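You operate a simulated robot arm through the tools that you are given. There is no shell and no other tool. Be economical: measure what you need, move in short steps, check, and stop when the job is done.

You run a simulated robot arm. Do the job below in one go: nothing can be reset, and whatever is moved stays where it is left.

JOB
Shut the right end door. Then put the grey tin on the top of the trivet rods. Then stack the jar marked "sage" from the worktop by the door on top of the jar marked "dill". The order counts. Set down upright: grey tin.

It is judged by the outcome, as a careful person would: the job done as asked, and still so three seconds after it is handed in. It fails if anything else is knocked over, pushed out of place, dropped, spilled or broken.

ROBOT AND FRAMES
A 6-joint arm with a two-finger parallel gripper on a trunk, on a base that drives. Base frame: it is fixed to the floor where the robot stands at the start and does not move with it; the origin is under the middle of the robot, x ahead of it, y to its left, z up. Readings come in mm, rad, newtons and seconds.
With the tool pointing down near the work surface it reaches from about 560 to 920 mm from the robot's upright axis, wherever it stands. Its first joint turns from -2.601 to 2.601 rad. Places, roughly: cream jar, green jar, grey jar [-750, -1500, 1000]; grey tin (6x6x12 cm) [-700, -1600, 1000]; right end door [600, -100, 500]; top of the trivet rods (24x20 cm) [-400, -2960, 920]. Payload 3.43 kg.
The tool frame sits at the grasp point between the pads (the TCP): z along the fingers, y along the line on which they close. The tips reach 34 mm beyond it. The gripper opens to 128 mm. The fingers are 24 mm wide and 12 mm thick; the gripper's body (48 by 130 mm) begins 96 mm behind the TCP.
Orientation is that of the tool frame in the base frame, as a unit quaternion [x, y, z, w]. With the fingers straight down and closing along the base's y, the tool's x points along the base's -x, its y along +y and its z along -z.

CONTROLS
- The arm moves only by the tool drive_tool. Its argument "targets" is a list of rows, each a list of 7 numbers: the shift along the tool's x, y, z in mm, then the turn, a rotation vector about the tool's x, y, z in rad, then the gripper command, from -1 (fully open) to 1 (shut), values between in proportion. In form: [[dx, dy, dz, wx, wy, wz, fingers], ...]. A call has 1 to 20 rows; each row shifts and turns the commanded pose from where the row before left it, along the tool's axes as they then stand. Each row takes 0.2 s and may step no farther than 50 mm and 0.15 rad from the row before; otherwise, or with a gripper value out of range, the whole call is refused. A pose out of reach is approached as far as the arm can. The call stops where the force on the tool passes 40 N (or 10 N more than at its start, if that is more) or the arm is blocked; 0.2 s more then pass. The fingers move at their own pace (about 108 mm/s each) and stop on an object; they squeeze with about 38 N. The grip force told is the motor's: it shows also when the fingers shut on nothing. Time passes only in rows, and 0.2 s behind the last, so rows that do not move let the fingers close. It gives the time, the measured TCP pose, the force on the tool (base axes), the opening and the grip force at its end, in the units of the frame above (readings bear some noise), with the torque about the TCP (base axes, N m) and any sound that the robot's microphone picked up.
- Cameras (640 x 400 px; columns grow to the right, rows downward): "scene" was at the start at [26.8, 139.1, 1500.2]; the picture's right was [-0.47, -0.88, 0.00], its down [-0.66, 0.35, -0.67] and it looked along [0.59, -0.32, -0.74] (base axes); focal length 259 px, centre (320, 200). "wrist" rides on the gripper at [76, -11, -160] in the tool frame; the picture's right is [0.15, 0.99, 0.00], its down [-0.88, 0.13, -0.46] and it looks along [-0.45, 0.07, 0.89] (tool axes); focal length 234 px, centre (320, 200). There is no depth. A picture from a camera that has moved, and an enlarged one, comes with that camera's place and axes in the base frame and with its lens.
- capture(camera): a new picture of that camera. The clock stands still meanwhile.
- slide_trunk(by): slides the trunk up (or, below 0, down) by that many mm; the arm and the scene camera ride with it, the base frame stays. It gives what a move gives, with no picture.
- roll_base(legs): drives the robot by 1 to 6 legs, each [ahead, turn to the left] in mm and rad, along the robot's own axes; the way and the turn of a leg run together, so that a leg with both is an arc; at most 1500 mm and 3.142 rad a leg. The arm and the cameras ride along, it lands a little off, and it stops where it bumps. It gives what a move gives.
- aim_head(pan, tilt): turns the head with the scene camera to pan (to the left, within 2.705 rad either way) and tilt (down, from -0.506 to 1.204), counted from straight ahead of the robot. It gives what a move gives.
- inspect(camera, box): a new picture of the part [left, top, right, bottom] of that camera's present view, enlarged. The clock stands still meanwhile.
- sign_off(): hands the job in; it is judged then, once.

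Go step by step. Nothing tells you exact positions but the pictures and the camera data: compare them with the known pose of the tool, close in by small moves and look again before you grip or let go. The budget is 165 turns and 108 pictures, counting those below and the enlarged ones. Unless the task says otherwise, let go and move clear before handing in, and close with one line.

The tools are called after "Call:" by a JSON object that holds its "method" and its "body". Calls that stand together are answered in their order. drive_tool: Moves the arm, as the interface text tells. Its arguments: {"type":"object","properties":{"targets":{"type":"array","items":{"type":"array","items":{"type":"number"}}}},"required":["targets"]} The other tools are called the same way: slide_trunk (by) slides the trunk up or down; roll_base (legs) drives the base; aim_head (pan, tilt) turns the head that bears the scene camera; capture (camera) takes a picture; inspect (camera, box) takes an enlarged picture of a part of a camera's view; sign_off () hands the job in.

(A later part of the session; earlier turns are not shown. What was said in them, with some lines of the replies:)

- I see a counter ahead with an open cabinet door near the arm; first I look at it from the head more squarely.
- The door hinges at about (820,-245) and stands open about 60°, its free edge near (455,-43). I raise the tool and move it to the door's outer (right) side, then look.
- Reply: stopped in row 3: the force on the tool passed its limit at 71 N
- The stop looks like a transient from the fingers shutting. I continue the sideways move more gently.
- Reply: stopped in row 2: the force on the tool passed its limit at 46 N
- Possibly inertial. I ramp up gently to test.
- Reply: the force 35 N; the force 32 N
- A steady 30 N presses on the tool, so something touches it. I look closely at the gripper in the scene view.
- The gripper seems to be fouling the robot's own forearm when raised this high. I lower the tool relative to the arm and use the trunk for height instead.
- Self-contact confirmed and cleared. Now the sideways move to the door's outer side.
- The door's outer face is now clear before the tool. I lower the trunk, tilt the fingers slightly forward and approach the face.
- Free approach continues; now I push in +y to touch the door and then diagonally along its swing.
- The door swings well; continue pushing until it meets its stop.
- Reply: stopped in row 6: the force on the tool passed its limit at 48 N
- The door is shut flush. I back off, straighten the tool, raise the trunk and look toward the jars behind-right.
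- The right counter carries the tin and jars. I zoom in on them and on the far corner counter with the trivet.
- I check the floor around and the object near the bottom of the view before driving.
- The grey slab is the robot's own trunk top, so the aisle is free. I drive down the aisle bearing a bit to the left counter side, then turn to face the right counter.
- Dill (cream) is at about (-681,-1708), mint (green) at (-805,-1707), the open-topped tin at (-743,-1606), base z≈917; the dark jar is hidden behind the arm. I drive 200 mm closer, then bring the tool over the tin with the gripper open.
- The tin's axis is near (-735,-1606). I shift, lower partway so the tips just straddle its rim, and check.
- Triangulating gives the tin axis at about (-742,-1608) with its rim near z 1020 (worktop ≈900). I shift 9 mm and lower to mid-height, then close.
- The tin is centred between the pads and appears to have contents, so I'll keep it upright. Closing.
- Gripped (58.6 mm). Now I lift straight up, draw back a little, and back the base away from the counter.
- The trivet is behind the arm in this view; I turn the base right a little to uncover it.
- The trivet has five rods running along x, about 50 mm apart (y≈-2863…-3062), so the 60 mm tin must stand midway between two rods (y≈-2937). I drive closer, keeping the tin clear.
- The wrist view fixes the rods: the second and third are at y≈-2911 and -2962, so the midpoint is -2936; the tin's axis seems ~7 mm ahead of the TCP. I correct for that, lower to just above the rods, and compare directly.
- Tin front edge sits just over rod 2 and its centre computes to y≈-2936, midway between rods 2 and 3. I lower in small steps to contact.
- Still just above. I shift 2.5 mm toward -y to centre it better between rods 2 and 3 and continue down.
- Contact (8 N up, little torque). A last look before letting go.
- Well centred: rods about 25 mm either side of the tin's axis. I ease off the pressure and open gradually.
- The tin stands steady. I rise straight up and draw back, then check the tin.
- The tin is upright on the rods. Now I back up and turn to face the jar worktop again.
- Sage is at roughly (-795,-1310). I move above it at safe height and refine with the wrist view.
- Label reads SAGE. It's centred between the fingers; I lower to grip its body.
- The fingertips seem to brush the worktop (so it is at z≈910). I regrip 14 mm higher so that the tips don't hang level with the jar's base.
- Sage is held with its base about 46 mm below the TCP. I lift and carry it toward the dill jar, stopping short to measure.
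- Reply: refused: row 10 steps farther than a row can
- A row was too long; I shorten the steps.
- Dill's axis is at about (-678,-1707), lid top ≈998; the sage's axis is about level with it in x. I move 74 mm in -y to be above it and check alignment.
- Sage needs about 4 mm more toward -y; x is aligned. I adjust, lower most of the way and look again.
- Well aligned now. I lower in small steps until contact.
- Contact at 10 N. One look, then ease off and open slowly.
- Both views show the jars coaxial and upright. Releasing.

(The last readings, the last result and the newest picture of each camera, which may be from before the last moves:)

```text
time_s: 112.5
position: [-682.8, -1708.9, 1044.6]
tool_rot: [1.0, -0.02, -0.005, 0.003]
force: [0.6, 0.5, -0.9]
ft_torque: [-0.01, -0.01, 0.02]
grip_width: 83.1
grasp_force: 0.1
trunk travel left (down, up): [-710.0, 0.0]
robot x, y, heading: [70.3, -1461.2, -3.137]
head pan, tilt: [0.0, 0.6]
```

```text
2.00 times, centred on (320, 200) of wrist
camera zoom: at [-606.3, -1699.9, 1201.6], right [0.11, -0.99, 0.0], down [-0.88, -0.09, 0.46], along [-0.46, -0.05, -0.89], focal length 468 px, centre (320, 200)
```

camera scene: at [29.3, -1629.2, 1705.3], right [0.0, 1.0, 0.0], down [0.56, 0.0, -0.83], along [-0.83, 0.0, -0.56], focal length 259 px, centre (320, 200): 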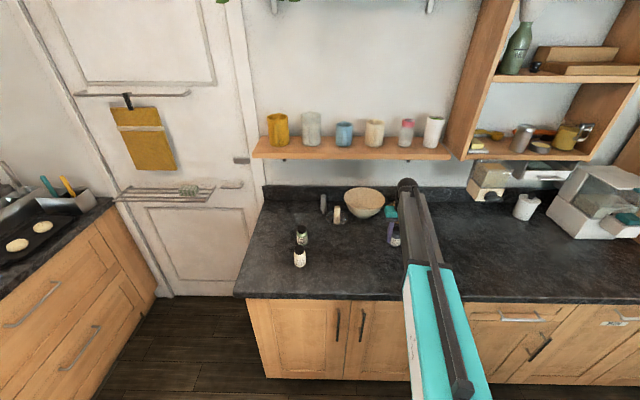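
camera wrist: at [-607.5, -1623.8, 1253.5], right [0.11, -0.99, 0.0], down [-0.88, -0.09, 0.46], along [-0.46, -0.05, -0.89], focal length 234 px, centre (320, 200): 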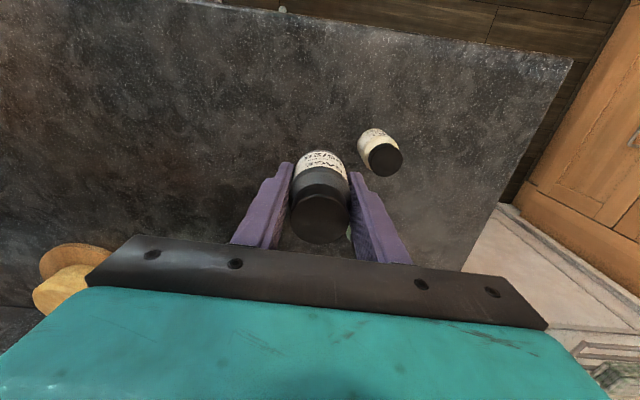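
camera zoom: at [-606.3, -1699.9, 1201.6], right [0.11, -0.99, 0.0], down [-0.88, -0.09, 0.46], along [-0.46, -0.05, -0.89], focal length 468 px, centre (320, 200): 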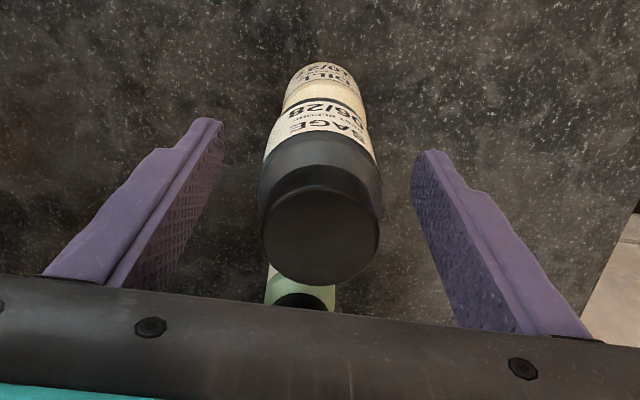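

The stack stands. I rise a bit and withdraw straight back between-fingers, then check everything.

Call:
{"method": "drive_tool", "body": {"targets": [[0, 0, -8, 0, 0, 0, -0.3], [0, 0, -15, 0, 0, 0, -0.3], [0, 0, -17, 0, 0, 0, -0.3], [8, 0, 0, 0, 0, 0, -0.3], [18, 0, 0, 0, 0, 0, -0.3], [22, 0, 0, 0, 0, 0, -0.3], [22, 0, 0, 0, 0, 0, -0.3], [20, 0, 0, 0, 0, 0, -0.3]]}}

Call:
{"method": "roll_base", "body": {"legs": [[-200, 0]]}}

Call:
{"method": "inspect", "body": {"camera": "scene", "box": [240, 150, 400, 250]}}

```text
time_s: 114.3
position: [-594.0, -1714.2, 1084.9]
tool_rot: [1.0, -0.019, -0.005, 0.002]
force: [-0.5, -0.3, 0.7]
ft_torque: [-0.01, -0.01, -0.01]
grip_width: 83.1
grasp_force: 0.1
trunk travel left (down, up): [-710.0, 0.0]
robot x, y, heading: [69.6, -1458.7, -3.142]
head pan, tilt: [0.0, 0.6]
```

```text
time_s: 116.1
position: [-387.1, -1713.5, 1084.6]
tool_rot: [1.0, -0.019, -0.005, 0.003]
force: [0.6, 0.1, -0.1]
ft_torque: [-0.02, 0.01, 0.03]
grip_width: 83.1
grasp_force: 0.1
trunk travel left (down, up): [-710.0, 0.0]
robot x, y, heading: [276.1, -1457.2, -3.139]
head pan, tilt: [0.0, 0.6]
```

```text
4.00 times, centred on (320, 200) of scene
camera zoom: at [237.1, -1628.7, 1705.3], right [0.0, 1.0, 0.0], down [0.56, 0.0, -0.83], along [-0.83, 0.0, -0.56], focal length 1034 px, centre (320, 200)
```

zoom: 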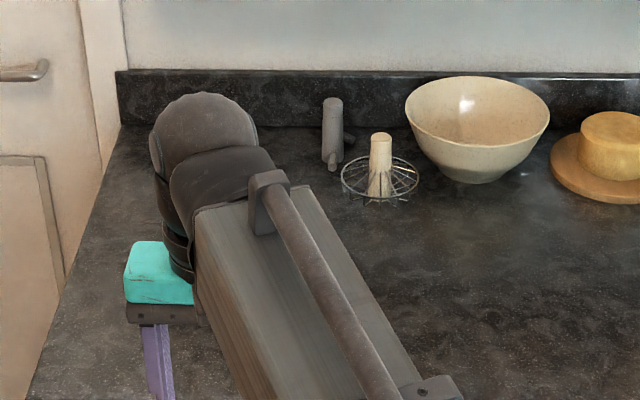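

The arm hides the stack; I swing it aside and verify stack, tin and door.

Call:
{"method": "drive_tool", "body": {"targets": [[0, -20, 0, 0, 0, 0, -0.3], [0, -40, 0, 0, 0, 0, -0.3], [0, -45, 0, 0, 0, 0, -0.3], [0, -45, 0, 0, 0, 0, -0.3], [0, -45, 0, 0, 0, 0, -0.3], [0, -40, 0, 0, 0, 0, -0.3], [0, -20, 0, 0, 0, 0, -0.3]]}}

Call:
{"method": "inspect", "body": {"camera": "scene", "box": [240, 150, 400, 250]}}

Call:
{"method": "aim_head", "body": {"pan": 0.95, "tilt": 0.4}}

Call:
{"method": "capture", "body": {"camera": "scene"}}

Call:
{"method": "aim_head", "body": {"pan": -2.5, "tilt": 0.5}}

Call:
{"method": "capture", "body": {"camera": "scene"}}

```text
time_s: 117.7
position: [-379.4, -1458.6, 1082.4]
tool_rot: [1.0, -0.02, -0.005, 0.002]
force: [-0.1, 0.1, -0.2]
ft_torque: [0.04, 0.01, 0.0]
grip_width: 83.1
grasp_force: 0.0
trunk travel left (down, up): [-710.0, 0.0]
robot x, y, heading: [276.3, -1456.1, -3.141]
head pan, tilt: [0.0, 0.6]
```

```text
4.00 times, centred on (320, 200) of scene
camera zoom: at [235.8, -1628.5, 1705.3], right [0.0, 1.0, 0.0], down [0.56, 0.0, -0.83], along [-0.83, 0.0, -0.56], focal length 1034 px, centre (320, 200)
```

zoom: 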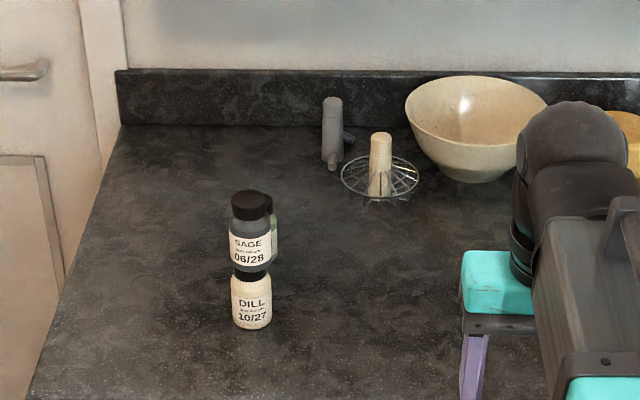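

```text
time_s: 118.9
position: [-380.3, -1458.1, 1082.1]
tool_rot: [1.0, -0.019, -0.004, 0.003]
force: [-0.4, -1.1, 1.0]
ft_torque: [-0.02, 0.0, -0.01]
grip_width: 83.1
grasp_force: 0.0
trunk travel left (down, up): [-710.0, 0.0]
robot x, y, heading: [275.1, -1460.1, -3.138]
head pan, tilt: [0.949, 0.4]
```

```text
33 pictures are left
camera scene: at [270.5, -1703.9, 1723.5], right [-0.81, 0.58, 0.0], down [0.23, 0.32, -0.92], along [-0.53, -0.75, -0.39], focal length 259 px, centre (320, 200)
```

scene: 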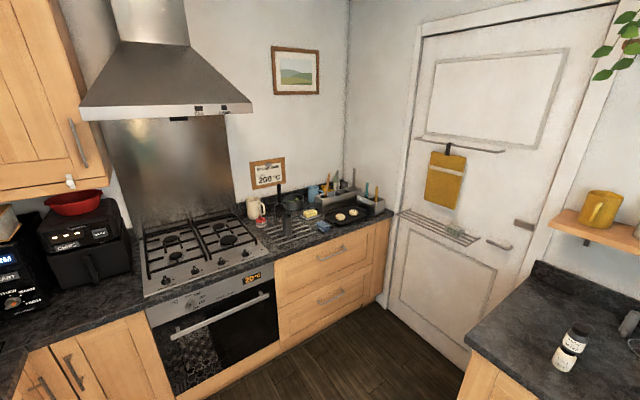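

```text
time_s: 121.8
position: [-380.2, -1459.0, 1082.3]
tool_rot: [1.0, -0.019, -0.004, 0.003]
force: [0.3, 0.0, -0.3]
ft_torque: [0.01, 0.03, 0.03]
grip_width: 83.2
grasp_force: 0.0
trunk travel left (down, up): [-710.0, 0.0]
robot x, y, heading: [277.4, -1457.8, -3.143]
head pan, tilt: [-2.499, 0.499]
```

```text
32 pictures are left
camera scene: at [396.9, -1573.6, 1714.4], right [0.6, -0.8, 0.0], down [-0.38, -0.29, -0.88], along [0.7, 0.53, -0.48], focal length 259 px, centre (320, 200)
```

scene: 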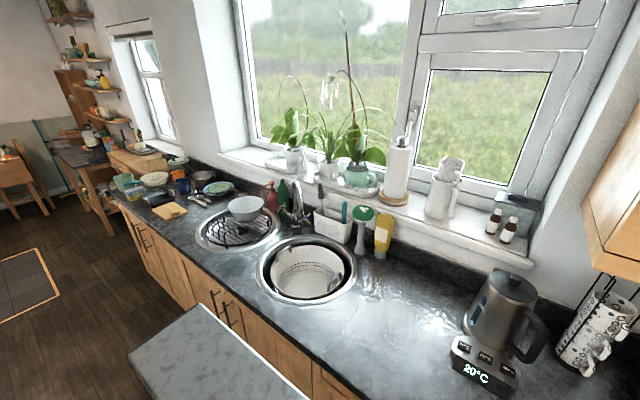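

Call:
{"method": "inspect", "body": {"camera": "scene", "box": [90, 150, 250, 300]}}

Call:
{"method": "aim_head", "body": {"pan": 0.95, "tilt": 0.5}}

Call:
{"method": "inspect", "body": {"camera": "scene", "box": [235, 130, 395, 230]}}

```text
2.67 times, centred on (170, 225) of scene
camera zoom: at [396.9, -1573.6, 1714.4], right [0.6, -0.8, 0.0], down [-0.38, -0.29, -0.88], along [0.7, 0.53, -0.48], focal length 690 px, centre (720, 133)
```

zoom: 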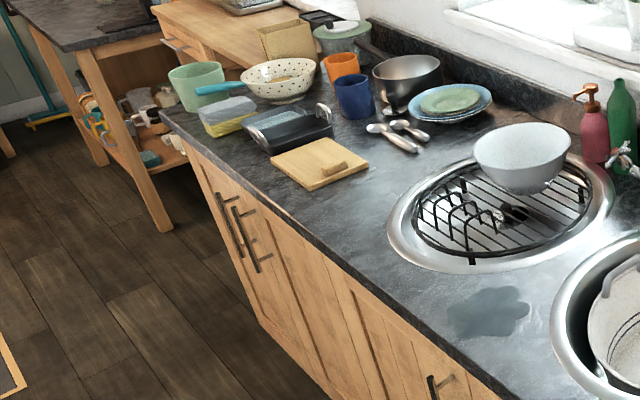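

```text
time_s: 124.7
position: [-379.4, -1460.0, 1082.3]
tool_rot: [1.0, -0.019, -0.005, 0.002]
force: [0.1, 0.0, 0.3]
ft_torque: [-0.03, 0.01, 0.0]
grip_width: 83.4
grasp_force: 0.2
trunk travel left (down, up): [-710.0, 0.0]
robot x, y, heading: [276.2, -1456.8, -3.137]
head pan, tilt: [0.949, 0.499]
```

```text
4.00 times, centred on (315, 180) of scene
camera zoom: at [271.5, -1702.5, 1714.4], right [-0.81, 0.58, 0.0], down [0.28, 0.39, -0.88], along [-0.51, -0.72, -0.48], focal length 1034 px, centre (340, 280)
```

zoom: 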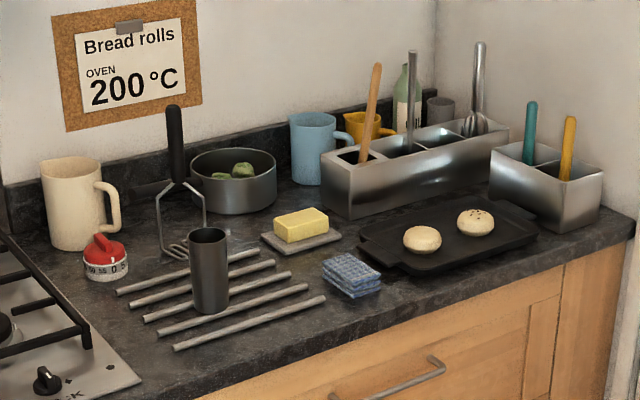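

The door is shut flush, the tin stands upright on the rods, and sage stands on dill, with the arm clear; handing in.

Call:
{"method": "sign_off", "body": {}}

```text
The job is handed in.
```

The right end door is shut, the grey tin stands upright on the trivet rods, and the sage jar is stacked on the dill jar; I did them in that order and handed the job in with the arm clear.
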